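You operate a simulated robot arm through the tools that you are given. There is no shell and no other tool. Be economical: measure what you need, move in short steps, check, and stop when the job is done.

The job below is to be done with a simulated two-armed robot. You get a single attempt, and the scene is never put back.

Task
On the top of the long bench, fold the blue towel in half and then in half again.

It is judged by the outcome, as a careful person would: the job done as asked, and still so three seconds after it is handed in. It fails if anything else is knocked over, pushed out of place, dropped, spilled or broken. Flat cloth is picked up by pressing the open fingertips on it (5 to 10 N) and closing them slowly along it; thin cloth reads only 2 to 8 mm in the jaws.

Robot
Two 7-joint arms with two-finger parallel grippers on one trunk, on a base that drives. Base frame: it is fixed to the floor where the robot stands at the start and does not move with it; the origin is under the middle of the robot, x ahead of it, y to its left, z up; the surface under the hand at the start is at about z = 0.8. Lengths are in m, angles in degrees, forces in N, time in s.
The left shoulder is at the start at [0.05, 0.209, 1.171], the right one opposite. With the tool pointing down near the work surface each hand reaches from about 0.1 to 0.9 m from the robot's upright axis, wherever it stands, measured 20 degrees to its own side. Places, roughly: top of the long bench [0.7, 0.6, 0.8]. Payload 4.4 kg a hand.
The TCP of each hand is the grasp point between the finger pads, 0.023 m short of the fingertips. In the tool frame z runs along the fingers and y along their closing line. The gripper opens to 0.094 m. The fingers are 0.038 m wide and 0.01 m thick; the gripper's body (0.054 by 0.096 m) begins 0.039 m behind the TCP.
Orientation is that of the tool frame in the base frame, as a unit quaternion [x, y, z, w]. With the fingers straight down and closing along the base's y, the tool's x points along the base's -x, its y along +y and its z along -z.

Tools
- The arms move only by the tool step_arm. It takes "left_series", "right_series" or both (then of equal length, played together; a hand with none holds still); each is one flat list of numbers, 7 for each row, row after row: the finger opening in m, from 0 to 0.094, then the shift along the tool's x, y, z in m, then the turn, a rotation vector about the tool's x, y, z in degrees. In form: [grip, tx, ty, tz, ax, ay, az, grip, tx, ty, tz, ax, ay, az, ...]. A call has 1 to 8 rows; each row is the pose to reach, as a shift and turn from the pose commanded when the call began, along the tool's axes at that moment. Rows are played at 5 a second. More than 0.05 m and 8.6 degrees between two rows, or a gripper value outside its range, and nothing of the call is played. A pose out of reach is approached as far as the arm can. The call stops where the force on the tool passes 40 N (or 10 N more than at its start, if that is more) or the arm is blocked; 0.2 s more then pass. The fingers move at their own pace (about 0.108 m/s each) and stop on an object; they squeeze with about 27 N. The grip force told is the motor's: it shows also when the fingers shut on nothing. Time passes only in rows, and 0.2 s behind the last, so rows that repeat a pose let the fingers close. The reply holds the time, the measured pose of the TCP, the force on the tool along the base axes, the opening and the grip force, in the units named above and with some noise, with the torque about the TCP (base axes, N m) and any sound that the robot's microphone picked up.
- Cameras (640 x 400 px; columns grow to the right, rows downward): "scene" is now at [0.1441, 0.0179, 1.3319]; the picture's right is [0.15, -0.99, 0.00], its down [-0.69, -0.10, -0.71] and it looks along [0.71, 0.11, -0.70] (base axes); focal length 292 px, centre (320, 200). "left" rides on the left gripper at [0.086, -0.016, -0.074] in its tool frame; the picture's right is [0.18, 0.98, 0.00], its down [-0.58, 0.11, -0.81] and it looks along [-0.79, 0.15, 0.59] (tool axes); focal length 243 px, centre (320, 200). "right" rides on the right gripper at [0.086, 0.016, -0.074] in its tool frame; the picture's right is [-0.18, 0.98, 0.00], its down [-0.58, -0.11, -0.81] and it looks along [-0.79, -0.15, 0.59] (tool axes); focal length 243 px, centre (320, 200).
- grab_frame(camera): a new picture of that camera. The clock stands still meanwhile.
- lift_body(by): slides the trunk up (or, below 0, down) by that many m; the arms and the scene camera ride with it, the base frame stays. It gives what a move gives, with no picture.
- steer(legs): drives the robot by 1 to 6 legs, each [ahead, left, turn to the left] in m, m and degrees, along the robot's own axes; the way and the turn of a leg run together, so that a leg with both is an arc; at most 1.5 m and 180 degrees a leg. The arms and the cameras ride along, it lands a little off, and it stops where it bumps. It gives what a move gives.
- aim_head(pan, tilt): turns the head with the scene camera to pan (to the left, within 80 degrees either way) and tilt (down, from -29 to 69), counted from straight ahead of the robot. It gives what a move gives.
- locate(camera, pixels): for up to 12 pixels [column, row] of the newest picture of that camera ("zoom" is the newest enlarged one), the place [x, y, z] in the base frame of the surface seen there, good to about 0.002 m, but the place of the scene camera against the robot may be out by one fixed shift of up to 0.012 m in any direction. The clock stands still meanwhile.
- enlarge(camera, box): a new picture of the part [left, top, right, bottom] of that camera's present view, enlarged. The clock stands still meanwhile.
- close_job(): hands the job in; it is judged then, once.

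Work in short steps. Measure before you move; look again where a grasp or a placing could have gone wrong, and mend it. You have 80 turns and 70 pictures in all, those below and enlarged ones among them. Open the grippers and draw the arms clear of the work before you hand the job in, unless the task says otherwise; then end with one line.

The tools are called after ">>>" as name(argument=value, ...) on one line, values as JSON. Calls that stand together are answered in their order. step_arm: Moves the arms, as the interface text tells. Its arguments: {"type":"object","properties":{"left_series":{"type":"array","items":{"type":"number"}},"right_series":{"type":"array","items":{"type":"number"}}},"required":[]} The other tools are called the same way: lift_body (by) slides the trunk up or down; steer (legs) drives the base; aim_head (pan, tilt) turns the head that bears the scene camera; grab_frame (camera) takes a picture; locate (camera, pixels) gives the place of the surface under pixels of a picture; enlarge (camera, box) takes an enlarged picture of a part of a camera's view; close_job () hands the job in.

At the start:

```text
time: 0.0
left_position: [0.5523, 0.4275, 0.9827]
left_orientation: [0.0, 1.0, 0.0, 0.0]
left_ft_force: [-0.6, 0.2, 0.9]
left_torque: [-0.02, 0.01, -0.02]
left_grip_width: 0.0939
left_grasp_force: 0.0
right_position: [0.5079, -0.0564, 1.0497]
right_orientation: [0.0, 1.0, 0.0, 0.001]
right_ft_force: [-1.0, 0.0, 1.0]
right_torque: [0.02, 0.03, 0.05]
right_grip_width: 0.0941
right_grasp_force: 0.0
trunk travel left (down, up): [-0.25, 0.313]
robot x, y, heading: [-0.0008, 0.0001, 0.1]
head pan, tilt: [8.6, 44.4]
```

scene: 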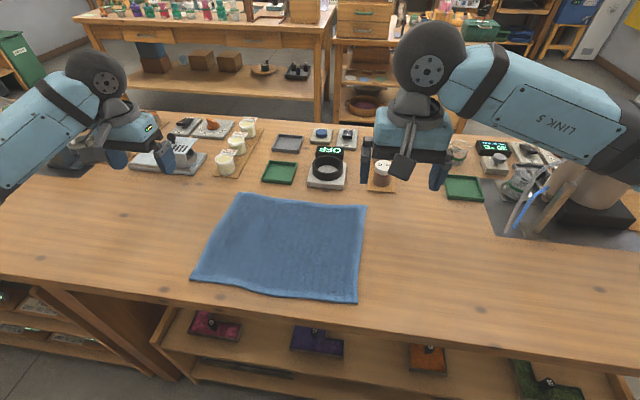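
right: 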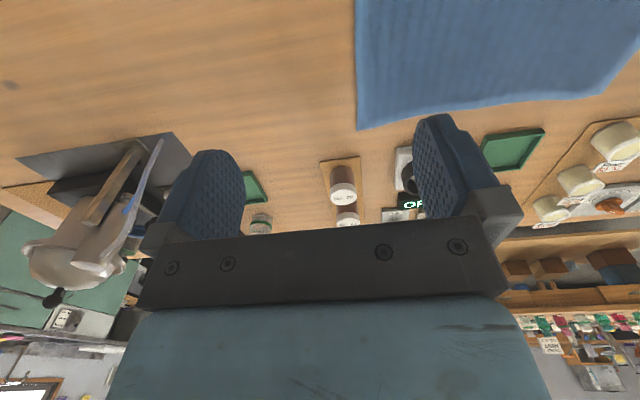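
left: 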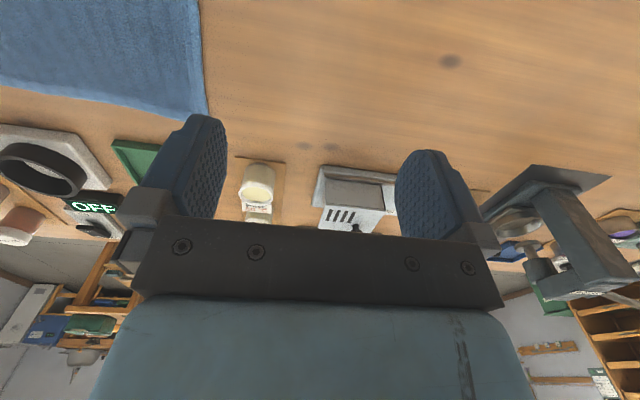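

The blue towel has corners at about (238,194), (366,206), (356,302), (192,279) in the scene picture. I measure them and the bench around.

>>> locate(camera="scene", pixels=[[239, 195], [365, 207], [356, 301], [194, 279], [300, 200], [362, 255], [275, 292], [215, 236], [290, 245], [420, 260], [100, 240], [279, 172]])

>>> enlarge(camera="scene", box=[170, 170, 400, 314])

```text
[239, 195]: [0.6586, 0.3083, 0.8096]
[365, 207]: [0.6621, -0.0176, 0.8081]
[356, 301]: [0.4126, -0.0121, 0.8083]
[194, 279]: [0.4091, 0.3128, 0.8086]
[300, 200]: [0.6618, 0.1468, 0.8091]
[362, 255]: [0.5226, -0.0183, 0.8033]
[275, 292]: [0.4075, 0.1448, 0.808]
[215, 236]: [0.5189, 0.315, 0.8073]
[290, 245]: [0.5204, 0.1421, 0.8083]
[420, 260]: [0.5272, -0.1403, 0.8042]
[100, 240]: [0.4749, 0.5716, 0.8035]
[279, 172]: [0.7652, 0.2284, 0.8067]
```

```text
2.78 times, centred on (285, 242) of scene
```

zoom: 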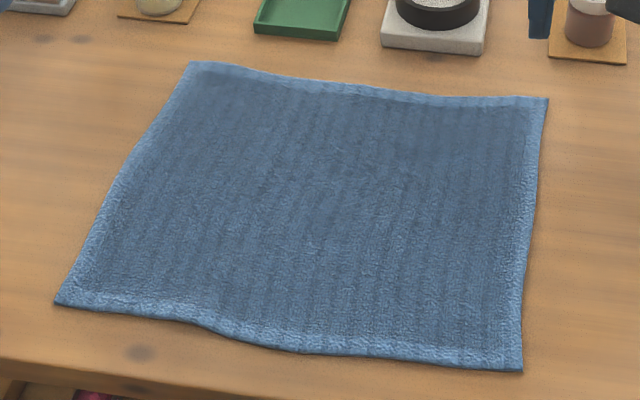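

I compare wrist-camera measurements of the far corners (left picture (206,117), right picture (358,129)) with the scene ones to find the shift, and check the objects beyond the far edge.

>>> locate(camera="left", pixels=[[203, 115], [100, 98], [203, 60], [150, 160], [60, 130], [260, 165]])

>>> locate(camera="right", pixels=[[360, 126], [480, 105], [360, 50], [512, 150], [340, 165], [250, 180]])

>>> locate(camera="scene", pixels=[[278, 180], [326, 187], [328, 170], [380, 188], [383, 165], [463, 198], [225, 175], [224, 158], [462, 183], [290, 310]])

```text
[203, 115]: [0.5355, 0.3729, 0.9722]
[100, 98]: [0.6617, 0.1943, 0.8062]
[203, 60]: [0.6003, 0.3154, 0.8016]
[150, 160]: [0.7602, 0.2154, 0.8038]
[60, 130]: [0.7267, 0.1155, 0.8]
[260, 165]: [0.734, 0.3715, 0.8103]
```

```text
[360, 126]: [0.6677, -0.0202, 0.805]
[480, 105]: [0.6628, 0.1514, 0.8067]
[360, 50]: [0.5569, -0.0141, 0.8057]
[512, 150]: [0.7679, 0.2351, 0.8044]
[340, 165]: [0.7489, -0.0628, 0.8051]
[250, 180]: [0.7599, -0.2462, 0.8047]
```

```text
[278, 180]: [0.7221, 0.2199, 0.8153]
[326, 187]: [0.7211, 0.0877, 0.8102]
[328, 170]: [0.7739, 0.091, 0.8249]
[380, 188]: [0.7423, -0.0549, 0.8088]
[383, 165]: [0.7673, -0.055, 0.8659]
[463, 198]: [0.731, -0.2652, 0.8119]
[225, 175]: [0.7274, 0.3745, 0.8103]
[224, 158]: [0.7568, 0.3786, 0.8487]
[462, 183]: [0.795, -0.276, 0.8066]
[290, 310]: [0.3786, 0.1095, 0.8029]
```

The shift between cameras is only about 3 mm; the far edge is at x≈0.663 and space before the scale (x≥0.72) suffices. I'll fold the far edge toward the robot: first, turn both hands 90° and bring them above the far corners.

>>> step_arm(left_series=[0.06, -0.011, -0.017, 0, 0, 0, 8, 0.06, -0.022, -0.035, 0, 0, 0, 16, 0.06, -0.033, -0.052, 0, 0, 0, 24, 0.06, -0.044, -0.07, 0, 0, 0, 32, 0.06, -0.055, -0.087, 0, 0, 0, 40, 0.06, -0.066, -0.105, 0, 0, 0, 48, 0.06, -0.077, -0.122, 0, 0, 0, 56, 0.06, -0.088, -0.14, 0, 0, 0, 64], right_series=[0.06, -0.016, 0.007, 0.005, 0, 0, -8, 0.06, -0.033, 0.015, 0.01, 0, 0, -16, 0.06, -0.05, 0.022, 0.02, 0, 0, -24, 0.06, -0.066, 0.03, 0.03, 0, 0, -32, 0.06, -0.082, 0.037, 0.04, 0, 0, -40, 0.06, -0.099, 0.045, 0.05, 0, 0, -48, 0.06, -0.115, 0.052, 0.06, 0, 0, -56, 0.06, -0.132, 0.06, 0.067, 0, 0, -64])

>>> step_arm(left_series=[0.06, 0, 0, 0.02, 0, 0, 8, 0.06, 0, 0, 0.04, 0, 0, 16, 0.06, 0, 0, 0.06, 0, 0, 24, 0.06, 0, 0, 0.08, 0, 0, 26, 0.06, 0, 0, 0.08, 0, 0, 26], right_series=[0.06, 0, 0, 0.02, 0, 0, -8, 0.06, 0, 0, 0.04, 0, 0, -16, 0.06, 0, 0, 0.06, 0, 0, -24, 0.06, 0, 0, 0.08, 0, 0, -26, 0.06, 0, 0, 0.08, 0, 0, -26])

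>>> grab_frame(camera="scene")

>>> grab_frame(camera="left")

>>> grab_frame(camera="right")

```text
time: 1.8
left_position: [0.6432, 0.287, 0.9853]
left_orientation: [0.531, 0.847, 0.0, 0.0]
left_ft_force: [0.0, 0.0, -0.1]
left_torque: [0.01, 0.0, -0.03]
left_grip_width: 0.0602
left_grasp_force: 0.2
right_position: [0.6317, -0.0004, 0.9864]
right_orientation: [-0.501, 0.866, -0.001, 0.001]
right_ft_force: [-0.4, -0.5, -0.3]
right_torque: [-0.04, -0.03, 0.02]
right_grip_width: 0.0598
right_grasp_force: 0.1
right hand out of reach, approached as far as the arm can: row 8
trunk travel left (down, up): [-0.25, 0.313]
robot x, y, heading: [-0.0021, -0.0016, -0.2]
head pan, tilt: [8.6, 44.4]
```

```text
time: 3.0
left_position: [0.6422, 0.2867, 0.905]
left_orientation: [0.707, 0.707, 0.0, 0.0]
left_ft_force: [-0.3, -0.2, 0.5]
left_torque: [0.02, 0.02, 0.02]
left_grip_width: 0.0598
left_grasp_force: 0.0
right_position: [0.6316, 0.0006, 0.9853]
right_orientation: [-0.5, 0.866, 0.0, 0.0]
right_ft_force: [0.2, 0.0, -0.6]
right_torque: [-0.01, 0.02, 0.03]
right_grip_width: 0.0603
right_grasp_force: 0.0
right hand out of reach, approached as far as the arm can: row 1, 2, 3, 4, 5
trunk travel left (down, up): [-0.25, 0.313]
robot x, y, heading: [0.0007, 0.0008, -0.1]
head pan, tilt: [8.6, 44.4]
```

```text
65 pictures are left
```

scene: 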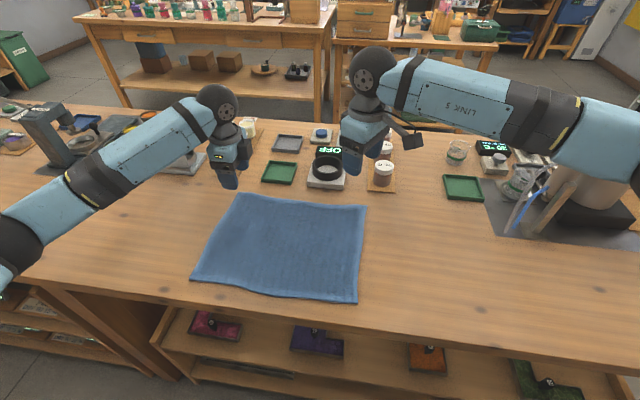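

```text
64 pictures are left
```

left: 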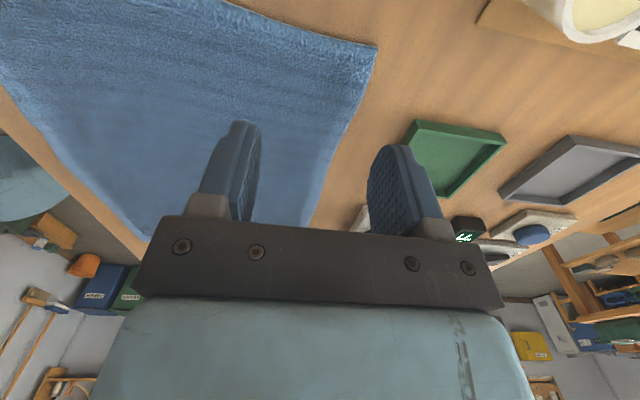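

```text
63 pictures are left
```

right: 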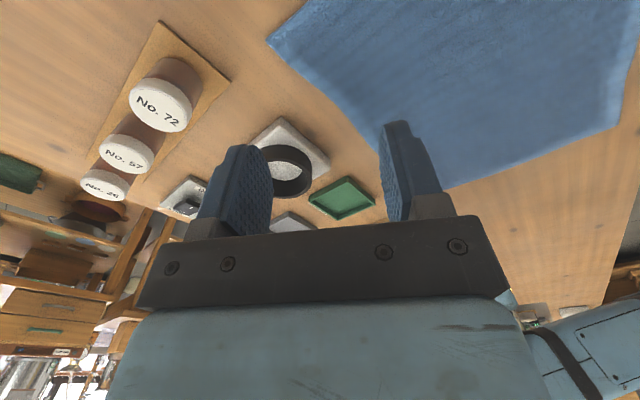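

The right wrist hits a limit at about −60°; the left one is fine. I turn the right wrist the other way (toward +90°).

>>> step_arm(right_series=[0.06, 0, 0, 0, 0, 0, 8, 0.06, 0, 0, 0, 0, 0, 16, 0.06, 0, 0, 0, 0, 0, 24, 0.06, 0, 0, 0, 0, 0, 32, 0.06, 0, 0, 0, 0, 0, 40, 0.06, 0, 0, 0, 0, 0, 48, 0.06, 0, 0, 0, 0, 0, 56, 0.06, 0, 0, 0, 0, 0, 64])

>>> step_arm(right_series=[0.06, 0, 0, 0, 0, 0, 8, 0.06, 0, 0, 0, 0, 0, 16, 0.06, 0, 0, 0, 0, 0, 24, 0.06, 0, 0, 0, 0, 0, 32, 0.06, 0, 0, 0, 0, 0, 40, 0.06, 0, 0, 0, 0, 0, 48, 0.06, 0, 0, 0, 0, 0, 56, 0.06, 0, 0, 0, 0, 0, 64])

```text
time: 4.8
left_position: [0.6411, 0.2857, 0.9049]
left_orientation: [0.707, 0.707, 0.0, 0.001]
left_ft_force: [-0.4, 0.6, 0.1]
left_torque: [-0.02, 0.01, 0.01]
left_grip_width: 0.0598
left_grasp_force: 0.0
right_position: [0.6322, -0.0009, 0.9863]
right_orientation: [0.036, 0.999, 0.0, 0.0]
right_ft_force: [-0.1, -0.3, -0.7]
right_torque: [-0.01, 0.0, 0.0]
right_grip_width: 0.06
right_grasp_force: 0.1
trunk travel left (down, up): [-0.25, 0.313]
robot x, y, heading: [0.0027, -0.0006, -0.0]
head pan, tilt: [8.6, 44.4]
```

```text
time: 6.6
left_position: [0.6417, 0.2873, 0.9048]
left_orientation: [0.707, 0.707, 0.0, 0.0]
left_ft_force: [0.2, -0.6, -0.7]
left_torque: [0.04, -0.02, -0.02]
left_grip_width: 0.0601
left_grasp_force: 0.1
right_position: [0.6319, -0.0004, 0.986]
right_orientation: [0.56, 0.828, 0.0, 0.0]
right_ft_force: [0.7, -0.7, 0.9]
right_torque: [-0.02, 0.0, -0.03]
right_grip_width: 0.0603
right_grasp_force: 0.0
trunk travel left (down, up): [-0.25, 0.313]
robot x, y, heading: [-0.004, 0.0012, 0.0]
head pan, tilt: [8.6, 44.4]
```

It works; finish the turn and lower to z 0.905.

>>> step_arm(right_series=[0.06, 0, 0.004, 0.03, 0, 0, 8, 0.06, 0.001, 0.009, 0.06, 0, 0, 16, 0.06, 0.001, 0.009, 0.081, 0, 0, 21.9, 0.06, 0.001, 0.009, 0.081, 0, 0, 21.9])

>>> grab_frame(camera="right")

>>> enlarge(camera="scene", box=[170, 110, 426, 270])

```text
time: 7.6
left_position: [0.6403, 0.2868, 0.9047]
left_orientation: [0.707, 0.707, 0.0, 0.001]
left_ft_force: [0.4, -0.7, 0.7]
left_torque: [-0.04, -0.01, -0.02]
left_grip_width: 0.0598
left_grasp_force: 0.0
right_position: [0.6404, 0.0039, 0.9043]
right_orientation: [0.706, 0.708, 0.001, 0.001]
right_ft_force: [-0.1, -0.4, -0.1]
right_torque: [0.05, 0.01, -0.02]
right_grip_width: 0.0602
right_grasp_force: 0.1
trunk travel left (down, up): [-0.25, 0.313]
robot x, y, heading: [-0.0001, -0.003, 0.1]
head pan, tilt: [8.6, 44.4]
```

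```text
62 pictures are left
```

right: 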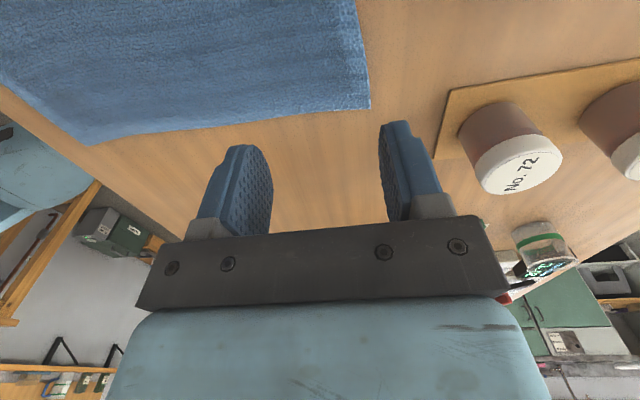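

```text
2.50 times, centred on (298, 190) of scene
```

zoom: 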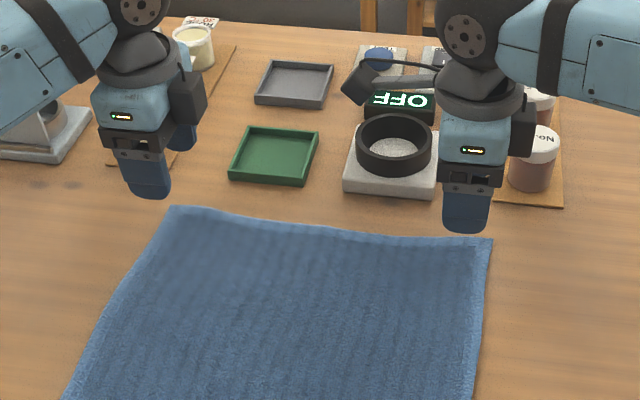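

Both hands are above the far corners. I verify the far edge from the wrist cameras (right (368,106), left (375,47)).

>>> locate(camera="right", pixels=[[367, 104], [364, 60], [375, 108]])

>>> locate(camera="left", pixels=[[372, 49], [345, 130], [380, 55]])

>>> step_arm(left_series=[0.04, 0, 0, 0.03, 0, 0, 0, 0.04, 0, 0, 0.055, 0, 0, 0, 0.04, 0, 0, 0.065, 0, 0, 0, 0.04, 0, 0, 0.065, 0, 0, 0], right_series=[0.04, 0, 0, 0.03, 0, 0, 0, 0.04, 0, 0, 0.055, 0, 0, 0, 0.04, 0, 0, 0.065, 0, 0, 0, 0.04, 0, 0, 0.065, 0, 0, 0])

>>> grab_frame(camera="left")

>>> grab_frame(camera="right")

```text
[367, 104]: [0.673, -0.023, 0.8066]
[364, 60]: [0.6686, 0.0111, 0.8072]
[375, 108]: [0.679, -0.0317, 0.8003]
```

```text
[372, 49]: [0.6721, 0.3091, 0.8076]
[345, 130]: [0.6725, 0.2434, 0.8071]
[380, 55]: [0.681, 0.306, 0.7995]
```

```text
time: 8.6
left_position: [0.6418, 0.2859, 0.8396]
left_orientation: [0.707, 0.707, 0.0, 0.0]
left_ft_force: [0.2, -0.2, 0.4]
left_torque: [0.0, -0.02, -0.04]
left_grip_width: 0.0399
left_grasp_force: 0.0
right_position: [0.6422, 0.0047, 0.8401]
right_orientation: [0.707, 0.708, 0.0, 0.0]
right_ft_force: [0.0, 0.0, 0.2]
right_torque: [0.02, 0.01, -0.02]
right_grip_width: 0.04
right_grasp_force: 0.1
trunk travel left (down, up): [-0.25, 0.313]
robot x, y, heading: [-0.0008, 0.0007, 0.1]
head pan, tilt: [8.6, 44.4]
```

```text
60 pictures are left
```

left: 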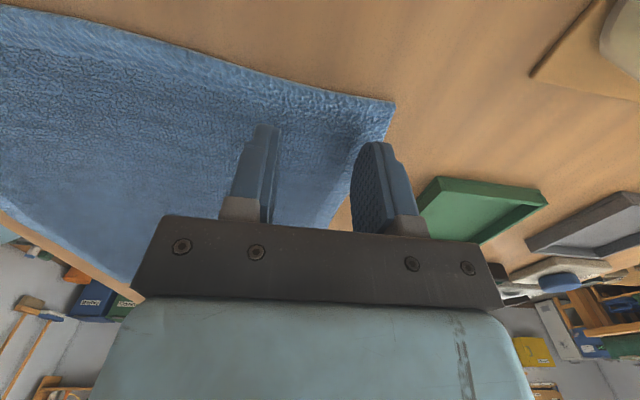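

```text
59 pictures are left
```

right: 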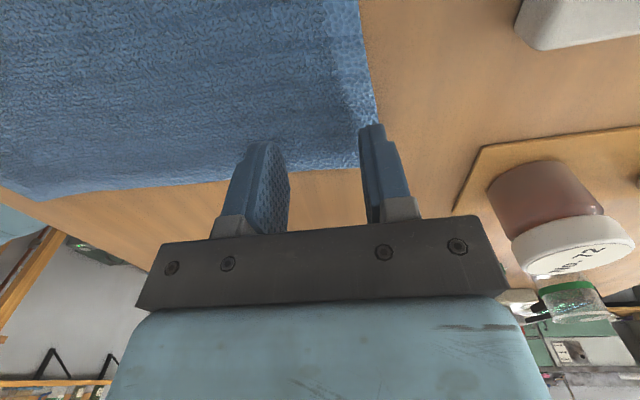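

The edge is at x≈0.671 by the wrist cameras, so I shift 5 mm outward and press down gently.

>>> step_arm(left_series=[0.04, 0, 0.005, 0, 0, 0, 0, 0.04, 0, 0.005, 0.006, 0, 0, 0, 0.04, 0, 0.005, 0.01, 0, 0, 0, 0.04, 0, 0.005, 0.01, 0, 0, 0], right_series=[0.04, 0, 0.005, 0, 0, 0, 0, 0.04, 0, 0.005, 0.006, 0, 0, 0, 0.04, 0, 0.005, 0.01, 0, 0, 0, 0.04, 0, 0.005, 0.01, 0, 0, 0])

```text
time: 9.6
left_position: [0.6462, 0.2869, 0.8303]
left_orientation: [0.707, 0.707, 0.0, 0.0]
left_ft_force: [-0.3, -0.1, -0.8]
left_torque: [0.01, -0.02, 0.01]
left_grip_width: 0.0401
left_grasp_force: 0.1
right_position: [0.6453, 0.0043, 0.8301]
right_orientation: [0.706, 0.708, 0.0, -0.001]
right_ft_force: [-0.2, -1.3, 0.5]
right_torque: [-0.02, -0.02, 0.02]
right_grip_width: 0.04
right_grasp_force: 0.1
trunk travel left (down, up): [-0.25, 0.313]
robot x, y, heading: [-0.0, -0.0021, -0.2]
head pan, tilt: [8.6, 44.4]
```

No contact yet; I go 2 mm further, then 1 mm steps.

>>> step_arm(left_series=[0.04, 0, 0, 0.001, 0, 0, 0, 0.04, 0, 0, 0.002, 0, 0, 0, 0.04, 0, 0, 0.003, 0, 0, 0, 0.04, 0, 0, 0.003, 0, 0, 0], right_series=[0.04, 0, 0, 0.001, 0, 0, 0, 0.04, 0, 0, 0.002, 0, 0, 0, 0.04, 0, 0, 0.003, 0, 0, 0, 0.04, 0, 0, 0.003, 0, 0, 0])

```text
time: 10.6
left_position: [0.6469, 0.2878, 0.8273]
left_orientation: [0.707, 0.707, 0.001, 0.0]
left_ft_force: [0.8, 1.1, 3.9]
left_torque: [0.03, -0.03, -0.01]
left_grip_width: 0.0401
left_grasp_force: 0.0
right_position: [0.6451, 0.0042, 0.8265]
right_orientation: [0.706, 0.708, 0.0, -0.001]
right_ft_force: [0.7, 0.7, 3.1]
right_torque: [0.02, 0.0, 0.0]
right_grip_width: 0.04
right_grasp_force: 0.1
trunk travel left (down, up): [-0.25, 0.313]
robot x, y, heading: [0.0055, 0.0006, -0.1]
head pan, tilt: [8.6, 44.4]
```

Contact at 3–4 N. One more millimetre, then close slowly.

>>> step_arm(left_series=[0.04, 0, 0, 0.001, 0, 0, 0, 0.034, 0, 0, 0.001, 0, 0, 0, 0.028, 0, 0, 0.001, 0, 0, 0, 0.022, 0, 0, 0.001, 0, 0, 0, 0.016, 0, 0, 0.001, 0, 0, 0, 0.01, 0, 0, 0.001, 0, 0, 0, 0.004, 0, 0, 0.001, 0, 0, 0, 0, 0, 0, 0.001, 0, 0, 0], right_series=[0.04, 0, 0, 0.001, 0, 0, 0, 0.034, 0, 0, 0.001, 0, 0, 0, 0.028, 0, 0, 0.001, 0, 0, 0, 0.022, 0, 0, 0.001, 0, 0, 0, 0.016, 0, 0, 0.001, 0, 0, 0, 0.01, 0, 0, 0.001, 0, 0, 0, 0.004, 0, 0, 0.001, 0, 0, 0, 0, 0, 0, 0.001, 0, 0, 0])

>>> grab_frame(camera="left")

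>>> grab_frame(camera="right")

```text
time: 12.4
left_position: [0.6462, 0.2867, 0.826]
left_orientation: [0.707, 0.707, 0.001, 0.001]
left_ft_force: [-0.2, -0.6, 6.8]
left_torque: [-0.05, 0.01, -0.02]
left_grip_width: 0.008
left_grasp_force: 27.5
right_position: [0.6453, 0.0048, 0.8268]
right_orientation: [0.706, 0.708, 0.0, 0.0]
right_ft_force: [-0.7, 0.4, 6.3]
right_torque: [0.04, 0.0, 0.02]
right_grip_width: 0.0049
right_grasp_force: 26.8
trunk travel left (down, up): [-0.25, 0.313]
robot x, y, heading: [0.0022, 0.0027, -0.1]
head pan, tilt: [8.6, 44.4]
```

```text
58 pictures are left
```

left: 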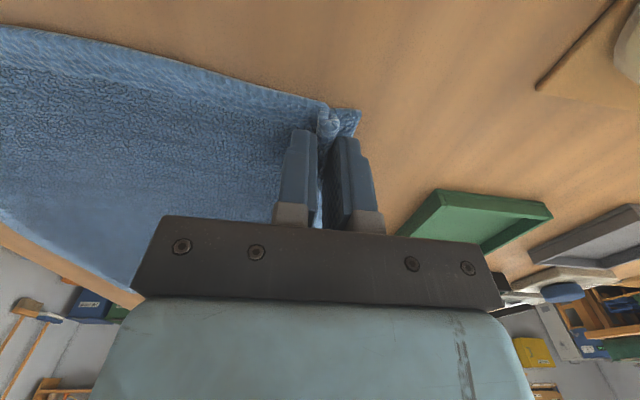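

```text
57 pictures are left
```

right: 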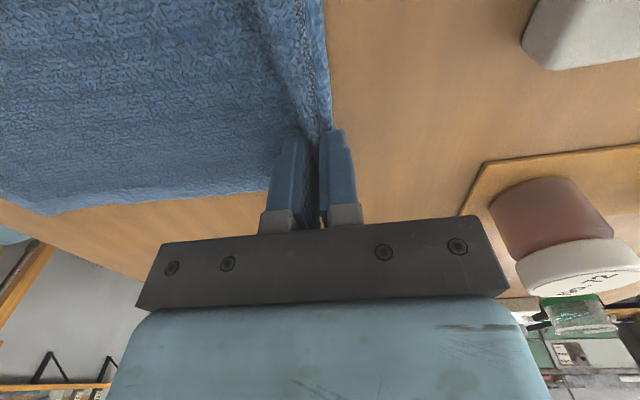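

Both grips hold a ridge of cloth (8 and 5 mm) right at the far edge. I lift along an arc toward the robot, tilting the hands gradually, and stop halfway to check.

>>> step_arm(left_series=[0, 0, -0.003, -0.0205, -2.5, 0, 0, 0, 0, -0.009, -0.04, -5, 0, 0, 0, 0, -0.02, -0.058, -7.5, 0, 0, 0, 0, -0.033, -0.074, -10, 0, 0, 0, 0, -0.05, -0.087, -12.5, 0, 0, 0, 0, -0.069, -0.0965, -15, 0, 0, 0, 0, -0.089, -0.102, -17.5, 0, 0, 0, 0, -0.11, -0.104, -20, 0, 0], right_series=[0, 0, -0.003, -0.0205, -2.5, 0, 0, 0, 0, -0.009, -0.04, -5, 0, 0, 0, 0, -0.02, -0.058, -7.5, 0, 0, 0, 0, -0.033, -0.074, -10, 0, 0, 0, 0, -0.05, -0.087, -12.5, 0, 0, 0, 0, -0.069, -0.0965, -15, 0, 0, 0, 0, -0.089, -0.102, -17.5, 0, 0, 0, 0, -0.11, -0.104, -20, 0, 0])

>>> grab_frame(camera="scene")

>>> grab_frame(camera="right")

```text
time: 14.2
left_position: [0.5368, 0.2867, 0.9301]
left_orientation: [0.696, 0.697, 0.123, 0.124]
left_ft_force: [-0.5, -0.4, 0.4]
left_torque: [-0.01, -0.04, 0.02]
left_grip_width: 0.0073
left_grasp_force: 26.2
right_position: [0.535, 0.0028, 0.9299]
right_orientation: [0.696, 0.696, 0.123, 0.124]
right_ft_force: [-1.4, 1.5, 0.8]
right_torque: [-0.01, 0.11, 0.01]
right_grip_width: 0.005
right_grasp_force: 27.0
trunk travel left (down, up): [-0.25, 0.313]
robot x, y, heading: [0.0012, 0.0017, -0.1]
head pan, tilt: [8.6, 44.4]
```

```text
56 pictures are left
```

scene: 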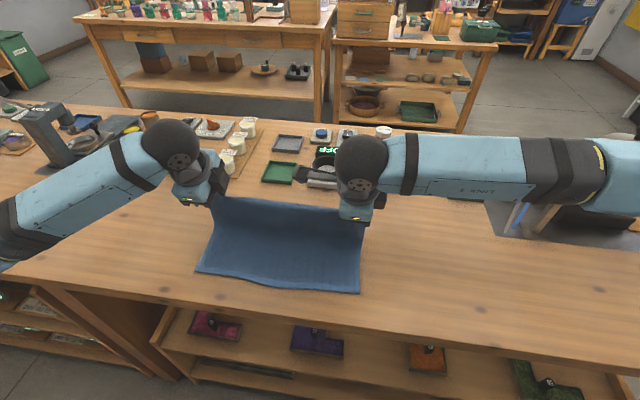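

```text
55 pictures are left
```

right: 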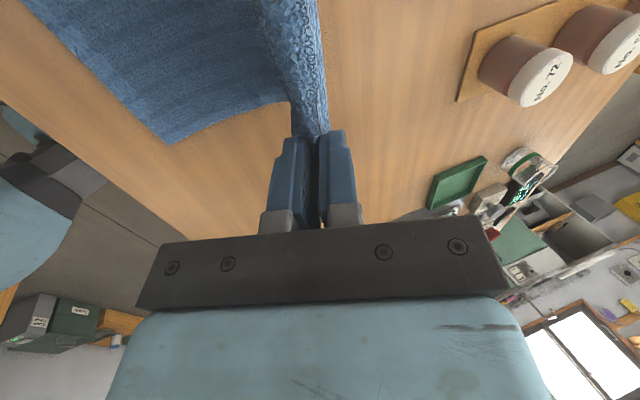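

The cloth hangs well from both hands. The near edge seems to have crept; I measure it ((359,292), (199,271), (280,285)).

>>> locate(camera="scene", pixels=[[357, 289], [201, 270], [280, 284], [240, 280], [320, 288], [280, 250], [280, 240]])

```text
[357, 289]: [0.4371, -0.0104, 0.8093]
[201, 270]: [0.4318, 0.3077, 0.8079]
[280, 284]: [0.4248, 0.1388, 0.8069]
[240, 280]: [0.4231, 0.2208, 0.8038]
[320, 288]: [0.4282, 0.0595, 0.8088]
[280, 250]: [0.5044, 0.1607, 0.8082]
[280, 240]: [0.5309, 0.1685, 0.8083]
```

The near edge crept to x≈0.425, so I lay the held edge at about x≈0.445 (tail reaching 0.425), following the second half of the arc.

>>> step_arm(left_series=[0, 0, -0.019, -0.005, -2.5, 0, 0, 0, 0, -0.0386, -0.0065, -5, 0, 0, 0, 0, -0.0578, -0.0043, -7.5, 0, 0, 0, 0, -0.0761, 0.0013, -10, 0, 0, 0, 0, -0.0927, 0.0102, -12.5, 0, 0, 0, 0, -0.1068, 0.0222, -15, 0, 0, 0, 0, -0.1183, 0.0367, -17.5, 0, 0, 0, 0, -0.1263, 0.053, -20, 0, 0], right_series=[0, 0, -0.019, -0.005, -2.5, 0, 0, 0, 0, -0.0386, -0.0065, -5, 0, 0, 0, 0, -0.0578, -0.0043, -7.5, 0, 0, 0, 0, -0.0761, 0.0013, -10, 0, 0, 0, 0, -0.0927, 0.0102, -12.5, 0, 0, 0, 0, -0.1068, 0.0222, -15, 0, 0, 0, 0, -0.1183, 0.0367, -17.5, 0, 0, 0, 0, -0.1263, 0.053, -20, 0, 0])

>>> enlarge(camera="scene", box=[160, 170, 416, 330])

>>> grab_frame(camera="right")

>>> grab_frame(camera="left")

```text
time: 16.0
left_position: [0.4356, 0.2866, 0.8363]
left_orientation: [0.665, 0.664, 0.242, 0.243]
left_ft_force: [0.8, -0.7, 2.1]
left_torque: [0.02, -0.01, 0.0]
left_grip_width: 0.0055
left_grasp_force: 27.0
right_position: [0.4327, 0.0039, 0.8376]
right_orientation: [0.663, 0.665, 0.243, 0.242]
right_ft_force: [-0.5, 0.3, 0.9]
right_torque: [0.0, 0.11, 0.0]
right_grip_width: 0.0048
right_grasp_force: 27.0
trunk travel left (down, up): [-0.25, 0.313]
robot x, y, heading: [0.0041, 0.0001, 0.1]
head pan, tilt: [8.6, 44.4]
```

```text
2.50 times, centred on (288, 250) of scene
```

zoom: 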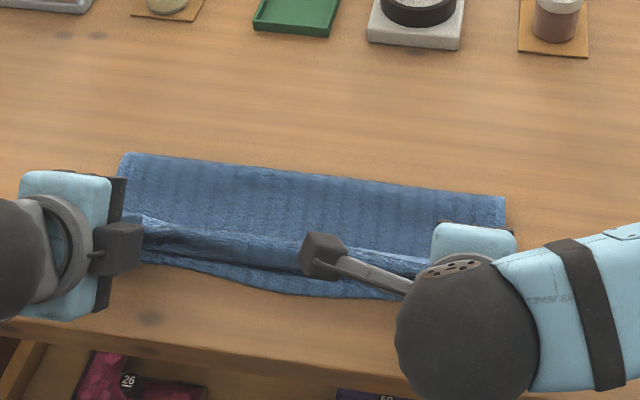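

```text
53 pictures are left
```

right: 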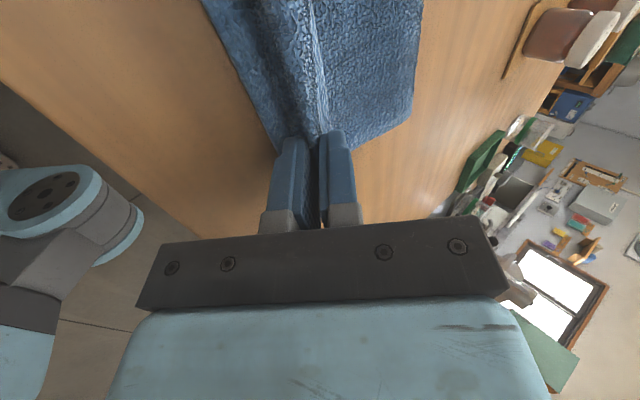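

```text
52 pictures are left
```

left: 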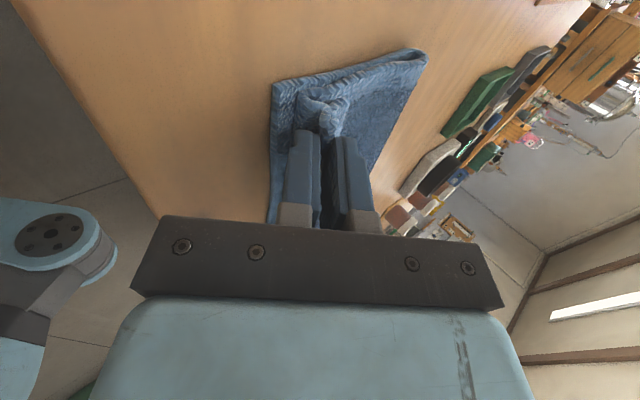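

The half is laid over with edge near the lower edge. I release and retreat along the tool axis, then look.

>>> step_arm(left_series=[0.012, 0, 0, 0, 0, 0, 0, 0.02, 0, 0, 0, 0, 0, 0, 0.02, 0, 0, -0.01, 0, 0, 0, 0.02, 0, 0, -0.03, 0, 0, 0, 0.02, 0, 0, -0.07, 0, 0, 0, 0.02, 0, 0, -0.11, 0, 0, 0, 0.02, 0, 0, -0.15, 0, 0, 0], right_series=[0.012, 0, 0, 0, 0, 0, 0, 0.02, 0, 0, 0, 0, 0, 0, 0.02, 0, 0, -0.01, 0, 0, 0, 0.02, 0, 0, -0.03, 0, 0, 0, 0.02, 0, 0, -0.07, 0, 0, 0, 0.02, 0, 0, -0.11, 0, 0, 0, 0.02, 0, 0, -0.15, 0, 0, 0])

>>> enlarge(camera="scene", box=[160, 170, 416, 330])

>>> grab_frame(camera="left")

>>> grab_frame(camera="right")

```text
time: 17.6
left_position: [0.4102, 0.2883, 0.9054]
left_orientation: [0.664, 0.665, 0.242, 0.242]
left_ft_force: [-0.6, 0.1, 0.1]
left_torque: [0.01, -0.02, 0.02]
left_grip_width: 0.0201
left_grasp_force: 0.1
left hand out of reach, approached as far as the arm can: row 5, 6, 7
right_position: [0.3367, 0.0047, 0.9533]
right_orientation: [0.664, 0.665, 0.242, 0.242]
right_ft_force: [-0.3, -0.5, 0.2]
right_torque: [0.0, -0.02, 0.01]
right_grip_width: 0.0201
right_grasp_force: 0.2
trunk travel left (down, up): [-0.25, 0.313]
robot x, y, heading: [-0.0017, -0.0004, 0.0]
head pan, tilt: [8.6, 44.4]
```

```text
2.50 times, centred on (288, 250) of scene
```

zoom: 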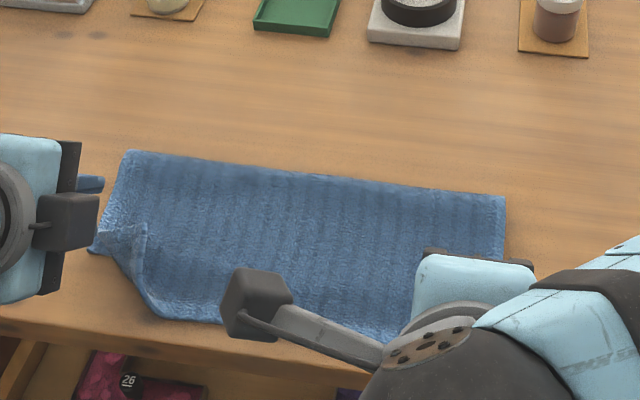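

```text
50 pictures are left
```

left: 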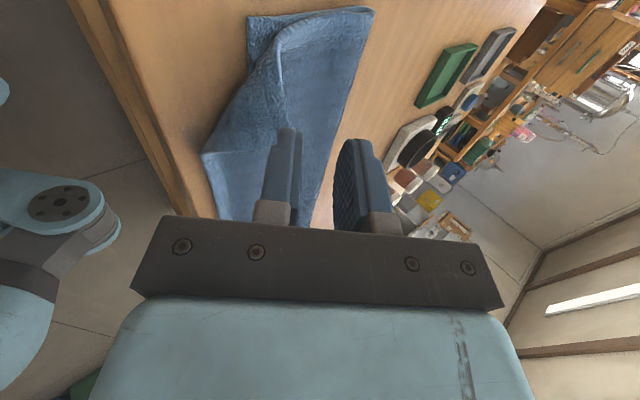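

```text
49 pictures are left
```

right: 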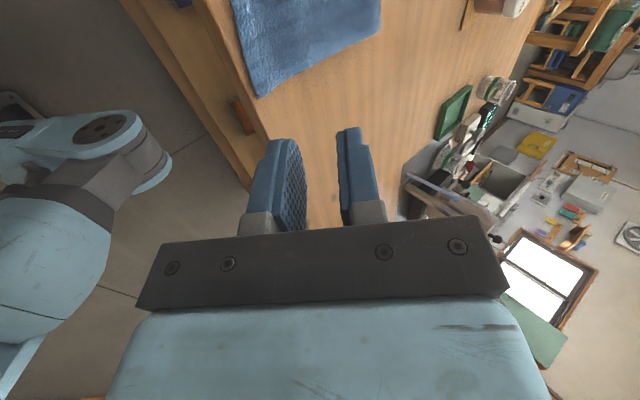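

The left near corner looks odd (a flap at zoom (125,240)). I move both hands up and outward and straighten them for a clear view.

>>> step_arm(left_series=[0.04, 0.02, 0.015, -0.015, 8, 0, 0, 0.04, 0.05, 0.03, -0.035, 16, 0, 0, 0.04, 0.08, 0.045, -0.05, 24, 0, 0, 0.04, 0.11, 0.055, -0.065, 32, 0, 0, 0.04, 0.15, 0.06, -0.07, 40, 0, 0], right_series=[0.04, -0.02, 0.015, -0.015, 8, 0, 0, 0.04, -0.05, 0.03, -0.035, 16, 0, 0, 0.04, -0.09, 0.045, -0.05, 24, 0, 0, 0.04, -0.13, 0.055, -0.065, 32, 0, 0, 0.04, -0.17, 0.06, -0.07, 40, 0, 0])

>>> enlarge(camera="scene", box=[160, 170, 416, 330])

```text
time: 18.8
left_position: [0.4139, 0.4362, 0.999]
left_orientation: [0.707, 0.707, 0.0, 0.0]
left_ft_force: [-0.1, 1.3, 0.5]
left_torque: [0.0, 0.02, 0.02]
left_grip_width: 0.0399
left_grasp_force: 0.2
right_position: [0.3394, -0.1687, 1.0449]
right_orientation: [0.707, 0.708, 0.0, -0.002]
right_ft_force: [-0.4, -0.4, 0.1]
right_torque: [0.02, 0.0, -0.03]
right_grip_width: 0.0401
right_grasp_force: 0.1
trunk travel left (down, up): [-0.25, 0.313]
robot x, y, heading: [-0.0021, 0.0007, -0.0]
head pan, tilt: [8.6, 44.4]
```

```text
2.50 times, centred on (288, 250) of scene
```

zoom: 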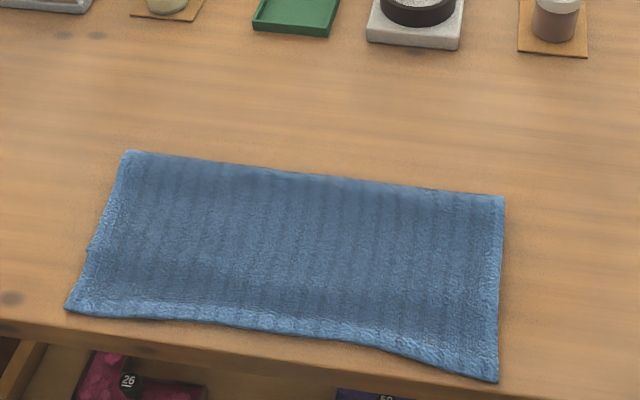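

It relaxed into a neat rectangle. I measure its outline (zoom corners (128,153), (503,197), (497,378), (68,308)) and the lower-layer step at (92,250).

>>> locate(camera="zoom", pixels=[[131, 157], [499, 201], [493, 372], [75, 306], [310, 178], [280, 325], [95, 240], [498, 290], [92, 256], [40, 326], [300, 250], [85, 268]])

>>> enlarge(camera="scene", box=[180, 250, 276, 310])

>>> enlarge(camera="scene", box=[290, 265, 386, 325])

```text
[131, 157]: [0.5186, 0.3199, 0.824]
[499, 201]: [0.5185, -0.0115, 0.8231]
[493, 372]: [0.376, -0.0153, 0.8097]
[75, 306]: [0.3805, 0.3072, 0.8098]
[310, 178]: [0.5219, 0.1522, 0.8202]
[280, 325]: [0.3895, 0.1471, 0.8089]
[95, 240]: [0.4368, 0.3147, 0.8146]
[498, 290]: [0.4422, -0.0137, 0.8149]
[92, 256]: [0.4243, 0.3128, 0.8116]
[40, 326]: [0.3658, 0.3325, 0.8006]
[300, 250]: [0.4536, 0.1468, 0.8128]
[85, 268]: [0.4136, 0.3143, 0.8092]
```

```text
6.67 times, centred on (228, 280) of scene
```

zoom: 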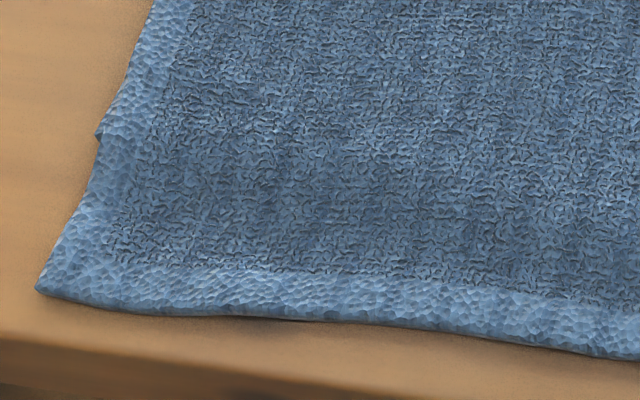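

```text
6.67 times, centred on (338, 295) of scene
```

zoom: 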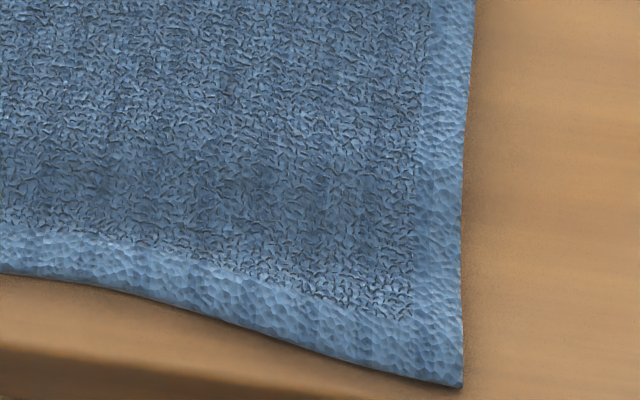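

The top layer overshoots: its edge is at x≈0.375 while the lower edge is at ≈0.422, fold at 0.521. I'll regrasp the overhanging single-layer edge, and re-lay it; first position above it.

>>> step_arm(left_series=[0.03, -0.025, -0.004, 0.01, 0, 0, 0, 0.03, -0.05, -0.008, 0.03, 0, 0, 0, 0.03, -0.075, -0.012, 0.05, 0, 0, 0, 0.03, -0.1, -0.015, 0.08, 0, 0, 0, 0.03, -0.125, -0.018, 0.1, 0, 0, 0, 0.03, -0.149, -0.02, 0.13, 0, 0, 0, 0.03, -0.149, -0.02, 0.13, 0, 0, 0], right_series=[0.03, 0.03, 0.01, 0.03, 0, 0, 0, 0.03, 0.06, 0.02, 0.06, 0, 0, 0, 0.03, 0.09, 0.03, 0.09, 0, 0, 0, 0.03, 0.12, 0.04, 0.12, 0, 0, 0, 0.03, 0.15, 0.05, 0.15, 0, 0, 0, 0.03, 0.173, 0.055, 0.175, 0, 0, 0, 0.03, 0.173, 0.055, 0.175, 0, 0, 0])

>>> grab_frame(camera="left")

>>> grab_frame(camera="right")

```text
time: 20.4
left_position: [0.3931, 0.2881, 0.8671]
left_orientation: [0.708, 0.707, 0.0, 0.0]
left_ft_force: [-0.9, 0.3, 0.0]
left_torque: [0.0, 0.04, -0.01]
left_grip_width: 0.0299
left_grasp_force: 0.1
right_position: [0.3952, 0.0071, 0.8695]
right_orientation: [0.706, 0.708, 0.0, -0.001]
right_ft_force: [-0.1, -1.1, 0.5]
right_torque: [0.01, -0.01, 0.02]
right_grip_width: 0.03
right_grasp_force: 0.1
trunk travel left (down, up): [-0.25, 0.313]
robot x, y, heading: [0.0008, 0.0028, -0.2]
head pan, tilt: [8.6, 44.4]
```

```text
45 pictures are left
```

left: 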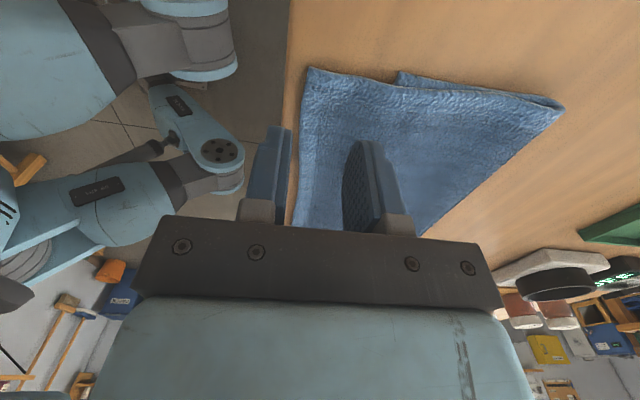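

```text
44 pictures are left
```

right: 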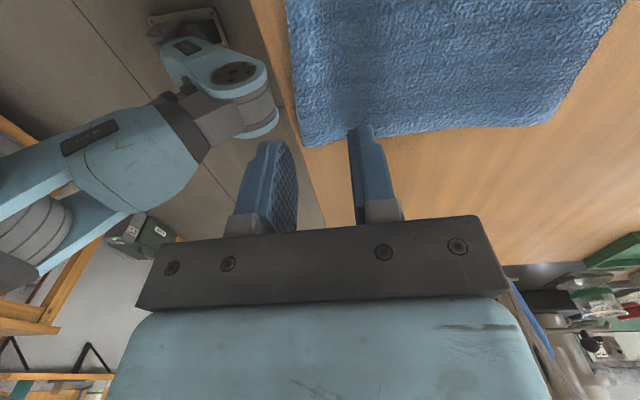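

>>> locate(camera="left", pixels=[[312, 71], [302, 130], [398, 74], [404, 82], [292, 60], [285, 90], [555, 106]])

>>> locate(camera="right", pixels=[[303, 138], [293, 60], [298, 140], [285, 80], [280, 60], [535, 120], [420, 125]])

```text
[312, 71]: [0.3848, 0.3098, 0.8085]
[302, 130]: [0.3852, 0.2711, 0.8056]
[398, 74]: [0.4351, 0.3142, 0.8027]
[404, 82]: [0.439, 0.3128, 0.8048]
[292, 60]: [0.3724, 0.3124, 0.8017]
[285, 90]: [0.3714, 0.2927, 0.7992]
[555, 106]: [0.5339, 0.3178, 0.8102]
```

```text
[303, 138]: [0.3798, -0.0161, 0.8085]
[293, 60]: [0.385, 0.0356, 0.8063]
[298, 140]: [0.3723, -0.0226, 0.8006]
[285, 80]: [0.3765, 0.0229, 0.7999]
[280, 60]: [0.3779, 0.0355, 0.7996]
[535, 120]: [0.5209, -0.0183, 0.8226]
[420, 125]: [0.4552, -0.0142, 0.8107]
```

In wrist coordinates the top edge is at x≈0.381, the lower edge at 0.434, the bench edge before 0.372. I centre both hands at x=0.400, lower and press lightly on the single layer.

>>> step_arm(left_series=[0.03, 0, 0.007, 0.015, 0, 0, 0, 0.03, 0, 0.007, 0.03, 0, 0, 0, 0.03, 0, 0.007, 0.038, 0, 0, 0, 0.03, 0, 0.007, 0.04, 0, 0, 0, 0.03, 0, 0.007, 0.04, 0, 0, 0], right_series=[0.03, 0, 0.005, 0.015, 0, 0, 0, 0.03, 0, 0.005, 0.03, 0, 0, 0, 0.03, 0, 0.005, 0.038, 0, 0, 0, 0.03, 0, 0.005, 0.042, 0, 0, 0, 0.03, 0, 0.005, 0.042, 0, 0, 0])

```text
time: 21.6
left_position: [0.3997, 0.2896, 0.8268]
left_orientation: [0.708, 0.706, 0.001, 0.001]
left_ft_force: [-0.1, -0.9, 1.7]
left_torque: [0.01, -0.05, 0.0]
left_grip_width: 0.03
left_grasp_force: 0.1
right_position: [0.3986, 0.0055, 0.8284]
right_orientation: [0.706, 0.708, 0.001, 0.0]
right_ft_force: [0.6, -0.7, 1.7]
right_torque: [-0.05, -0.02, -0.01]
right_grip_width: 0.03
right_grasp_force: 0.1
trunk travel left (down, up): [-0.25, 0.313]
robot x, y, heading: [0.0026, -0.0014, 0.2]
head pan, tilt: [8.6, 44.4]
```

Light contact. Press 1.5 mm more and close slowly.

>>> step_arm(left_series=[0.03, 0, 0, 0.001, 0, 0, 0, 0.03, 0, 0, 0.0015, 0, 0, 0, 0.025, 0, 0, 0.0015, 0, 0, 0, 0.02, 0, 0, 0.0015, 0, 0, 0, 0.015, 0, 0, 0.0015, 0, 0, 0, 0.009, 0, 0, 0.0015, 0, 0, 0, 0.004, 0, 0, 0.0015, 0, 0, 0, 0, 0, 0, 0.0015, 0, 0, 0], right_series=[0.03, 0, 0, 0.001, 0, 0, 0, 0.03, 0, 0, 0.0017, 0, 0, 0, 0.025, 0, 0, 0.0017, 0, 0, 0, 0.02, 0, 0, 0.0017, 0, 0, 0, 0.015, 0, 0, 0.0017, 0, 0, 0, 0.009, 0, 0, 0.0017, 0, 0, 0, 0.004, 0, 0, 0.0017, 0, 0, 0, 0, 0, 0, 0.0017, 0, 0, 0])

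>>> grab_frame(camera="left")

>>> grab_frame(camera="right")

```text
time: 23.4
left_position: [0.401, 0.2882, 0.8264]
left_orientation: [0.707, 0.707, 0.0, 0.001]
left_ft_force: [-0.1, -0.1, 3.5]
left_torque: [0.01, -0.07, 0.03]
left_grip_width: 0.0045
left_grasp_force: 27.6
right_position: [0.3979, 0.0068, 0.8256]
right_orientation: [0.706, 0.708, 0.001, 0.001]
right_ft_force: [3.0, 1.4, 16.1]
right_torque: [-0.06, -0.16, -0.01]
right_grip_width: 0.0053
right_grasp_force: 27.0
trunk travel left (down, up): [-0.25, 0.313]
robot x, y, heading: [-0.002, -0.0032, 0.1]
head pan, tilt: [8.6, 44.4]
```

```text
43 pictures are left
```

left: 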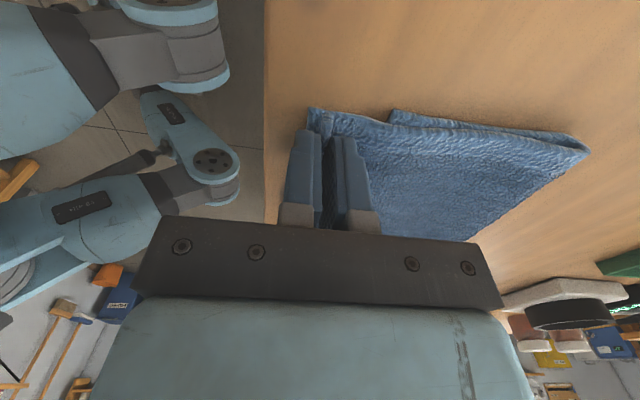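

```text
42 pictures are left
```

right: 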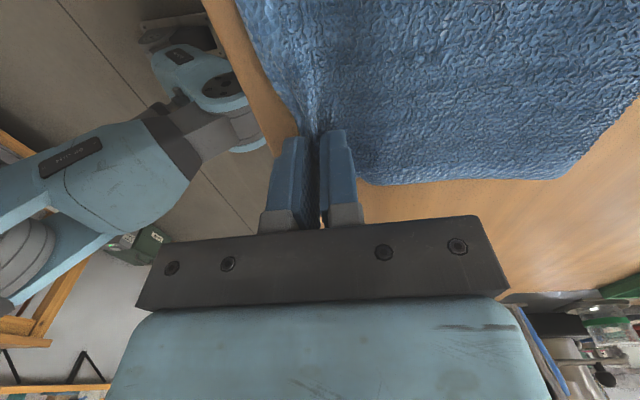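

Both hands hold the top-layer edge with the tail on the right side. I lift it in an arc to stand upright above x≈0.558, the wanted fold line.

>>> step_arm(left_series=[0, 0, 0.0044, -0.0336, 0, 0, 0, 0, 0, 0.0174, -0.065, 0, 0, 0, 0, 0, 0.038, -0.092, 0, 0, 0, 0, 0, 0.065, -0.1126, 0, 0, 0, 0, 0, 0.096, -0.124, 0, 0, 0, 0, 0, 0.125, -0.123, 0, 0, 0, 0, 0, 0.145, -0.115, 0, 0, 0, 0, 0, 0.158, -0.107, 0, 0, 0], right_series=[0, 0, 0.0044, -0.0336, 0, 0, 0, 0, 0, 0.0174, -0.065, 0, 0, 0, 0, 0, 0.038, -0.092, 0, 0, 0, 0, 0, 0.065, -0.1126, 0, 0, 0, 0, 0, 0.096, -0.124, 0, 0, 0, 0, 0, 0.125, -0.123, 0, 0, 0, 0, 0, 0.145, -0.115, 0, 0, 0, 0, 0, 0.158, -0.107, 0, 0, 0])

>>> grab_frame(camera="scene")

>>> grab_frame(camera="right")

>>> grab_frame(camera="left")

```text
time: 25.2
left_position: [0.5594, 0.2897, 0.9315]
left_orientation: [0.707, 0.707, 0.0, 0.0]
left_ft_force: [-0.3, 0.6, 1.1]
left_torque: [0.01, 0.02, 0.0]
left_grip_width: 0.0042
left_grasp_force: 27.3
right_position: [0.5581, 0.0074, 0.9322]
right_orientation: [0.706, 0.708, 0.0, -0.001]
right_ft_force: [0.3, -0.2, -0.3]
right_torque: [-0.01, 0.01, -0.01]
right_grip_width: 0.0044
right_grasp_force: 27.3
trunk travel left (down, up): [-0.25, 0.313]
robot x, y, heading: [0.0014, 0.0028, -0.0]
head pan, tilt: [8.6, 44.4]
```

```text
41 pictures are left
```

scene: 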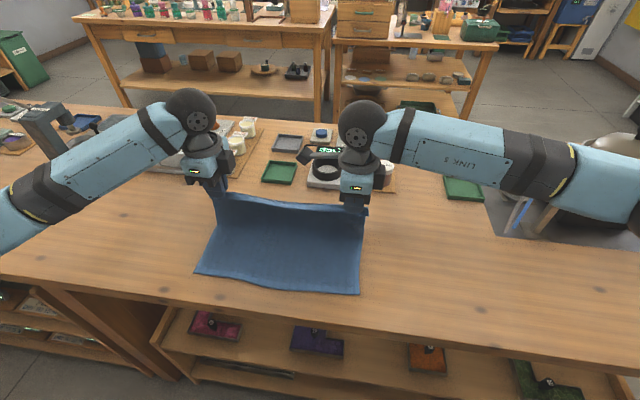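

```text
40 pictures are left
```

right: 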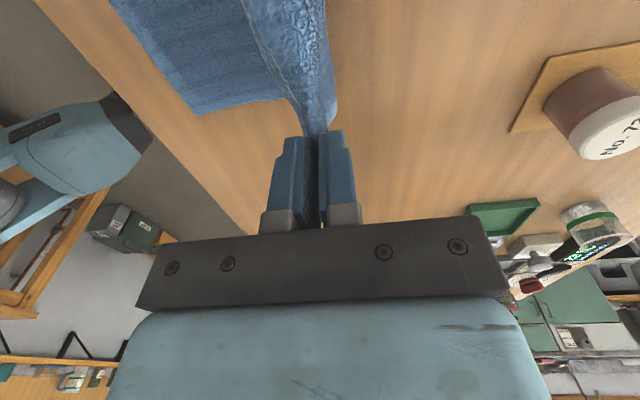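

```text
39 pictures are left
```

left: 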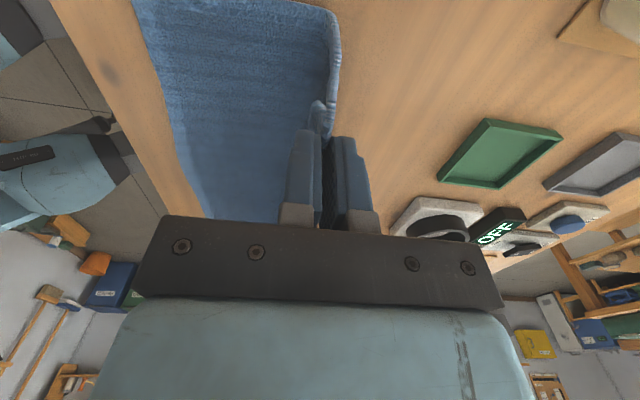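

The towel stands upright and the lower layer lies flat. I measure the near edge from the wrist cameras (right (198,110), left (158,70)).

>>> locate(camera="right", pixels=[[202, 109], [180, 85], [160, 62], [330, 118], [280, 97]])

>>> locate(camera="left", pixels=[[150, 30], [166, 90], [182, 150], [334, 60], [320, 20], [300, 5]])

```text
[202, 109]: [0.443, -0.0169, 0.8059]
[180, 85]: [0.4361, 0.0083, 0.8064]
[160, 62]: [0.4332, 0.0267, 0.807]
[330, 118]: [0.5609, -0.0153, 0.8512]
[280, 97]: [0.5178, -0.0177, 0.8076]
```

```text
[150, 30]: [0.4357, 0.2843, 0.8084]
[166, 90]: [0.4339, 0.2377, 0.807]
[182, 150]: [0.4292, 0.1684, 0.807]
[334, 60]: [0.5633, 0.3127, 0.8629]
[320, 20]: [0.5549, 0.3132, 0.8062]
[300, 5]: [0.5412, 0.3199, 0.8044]
```

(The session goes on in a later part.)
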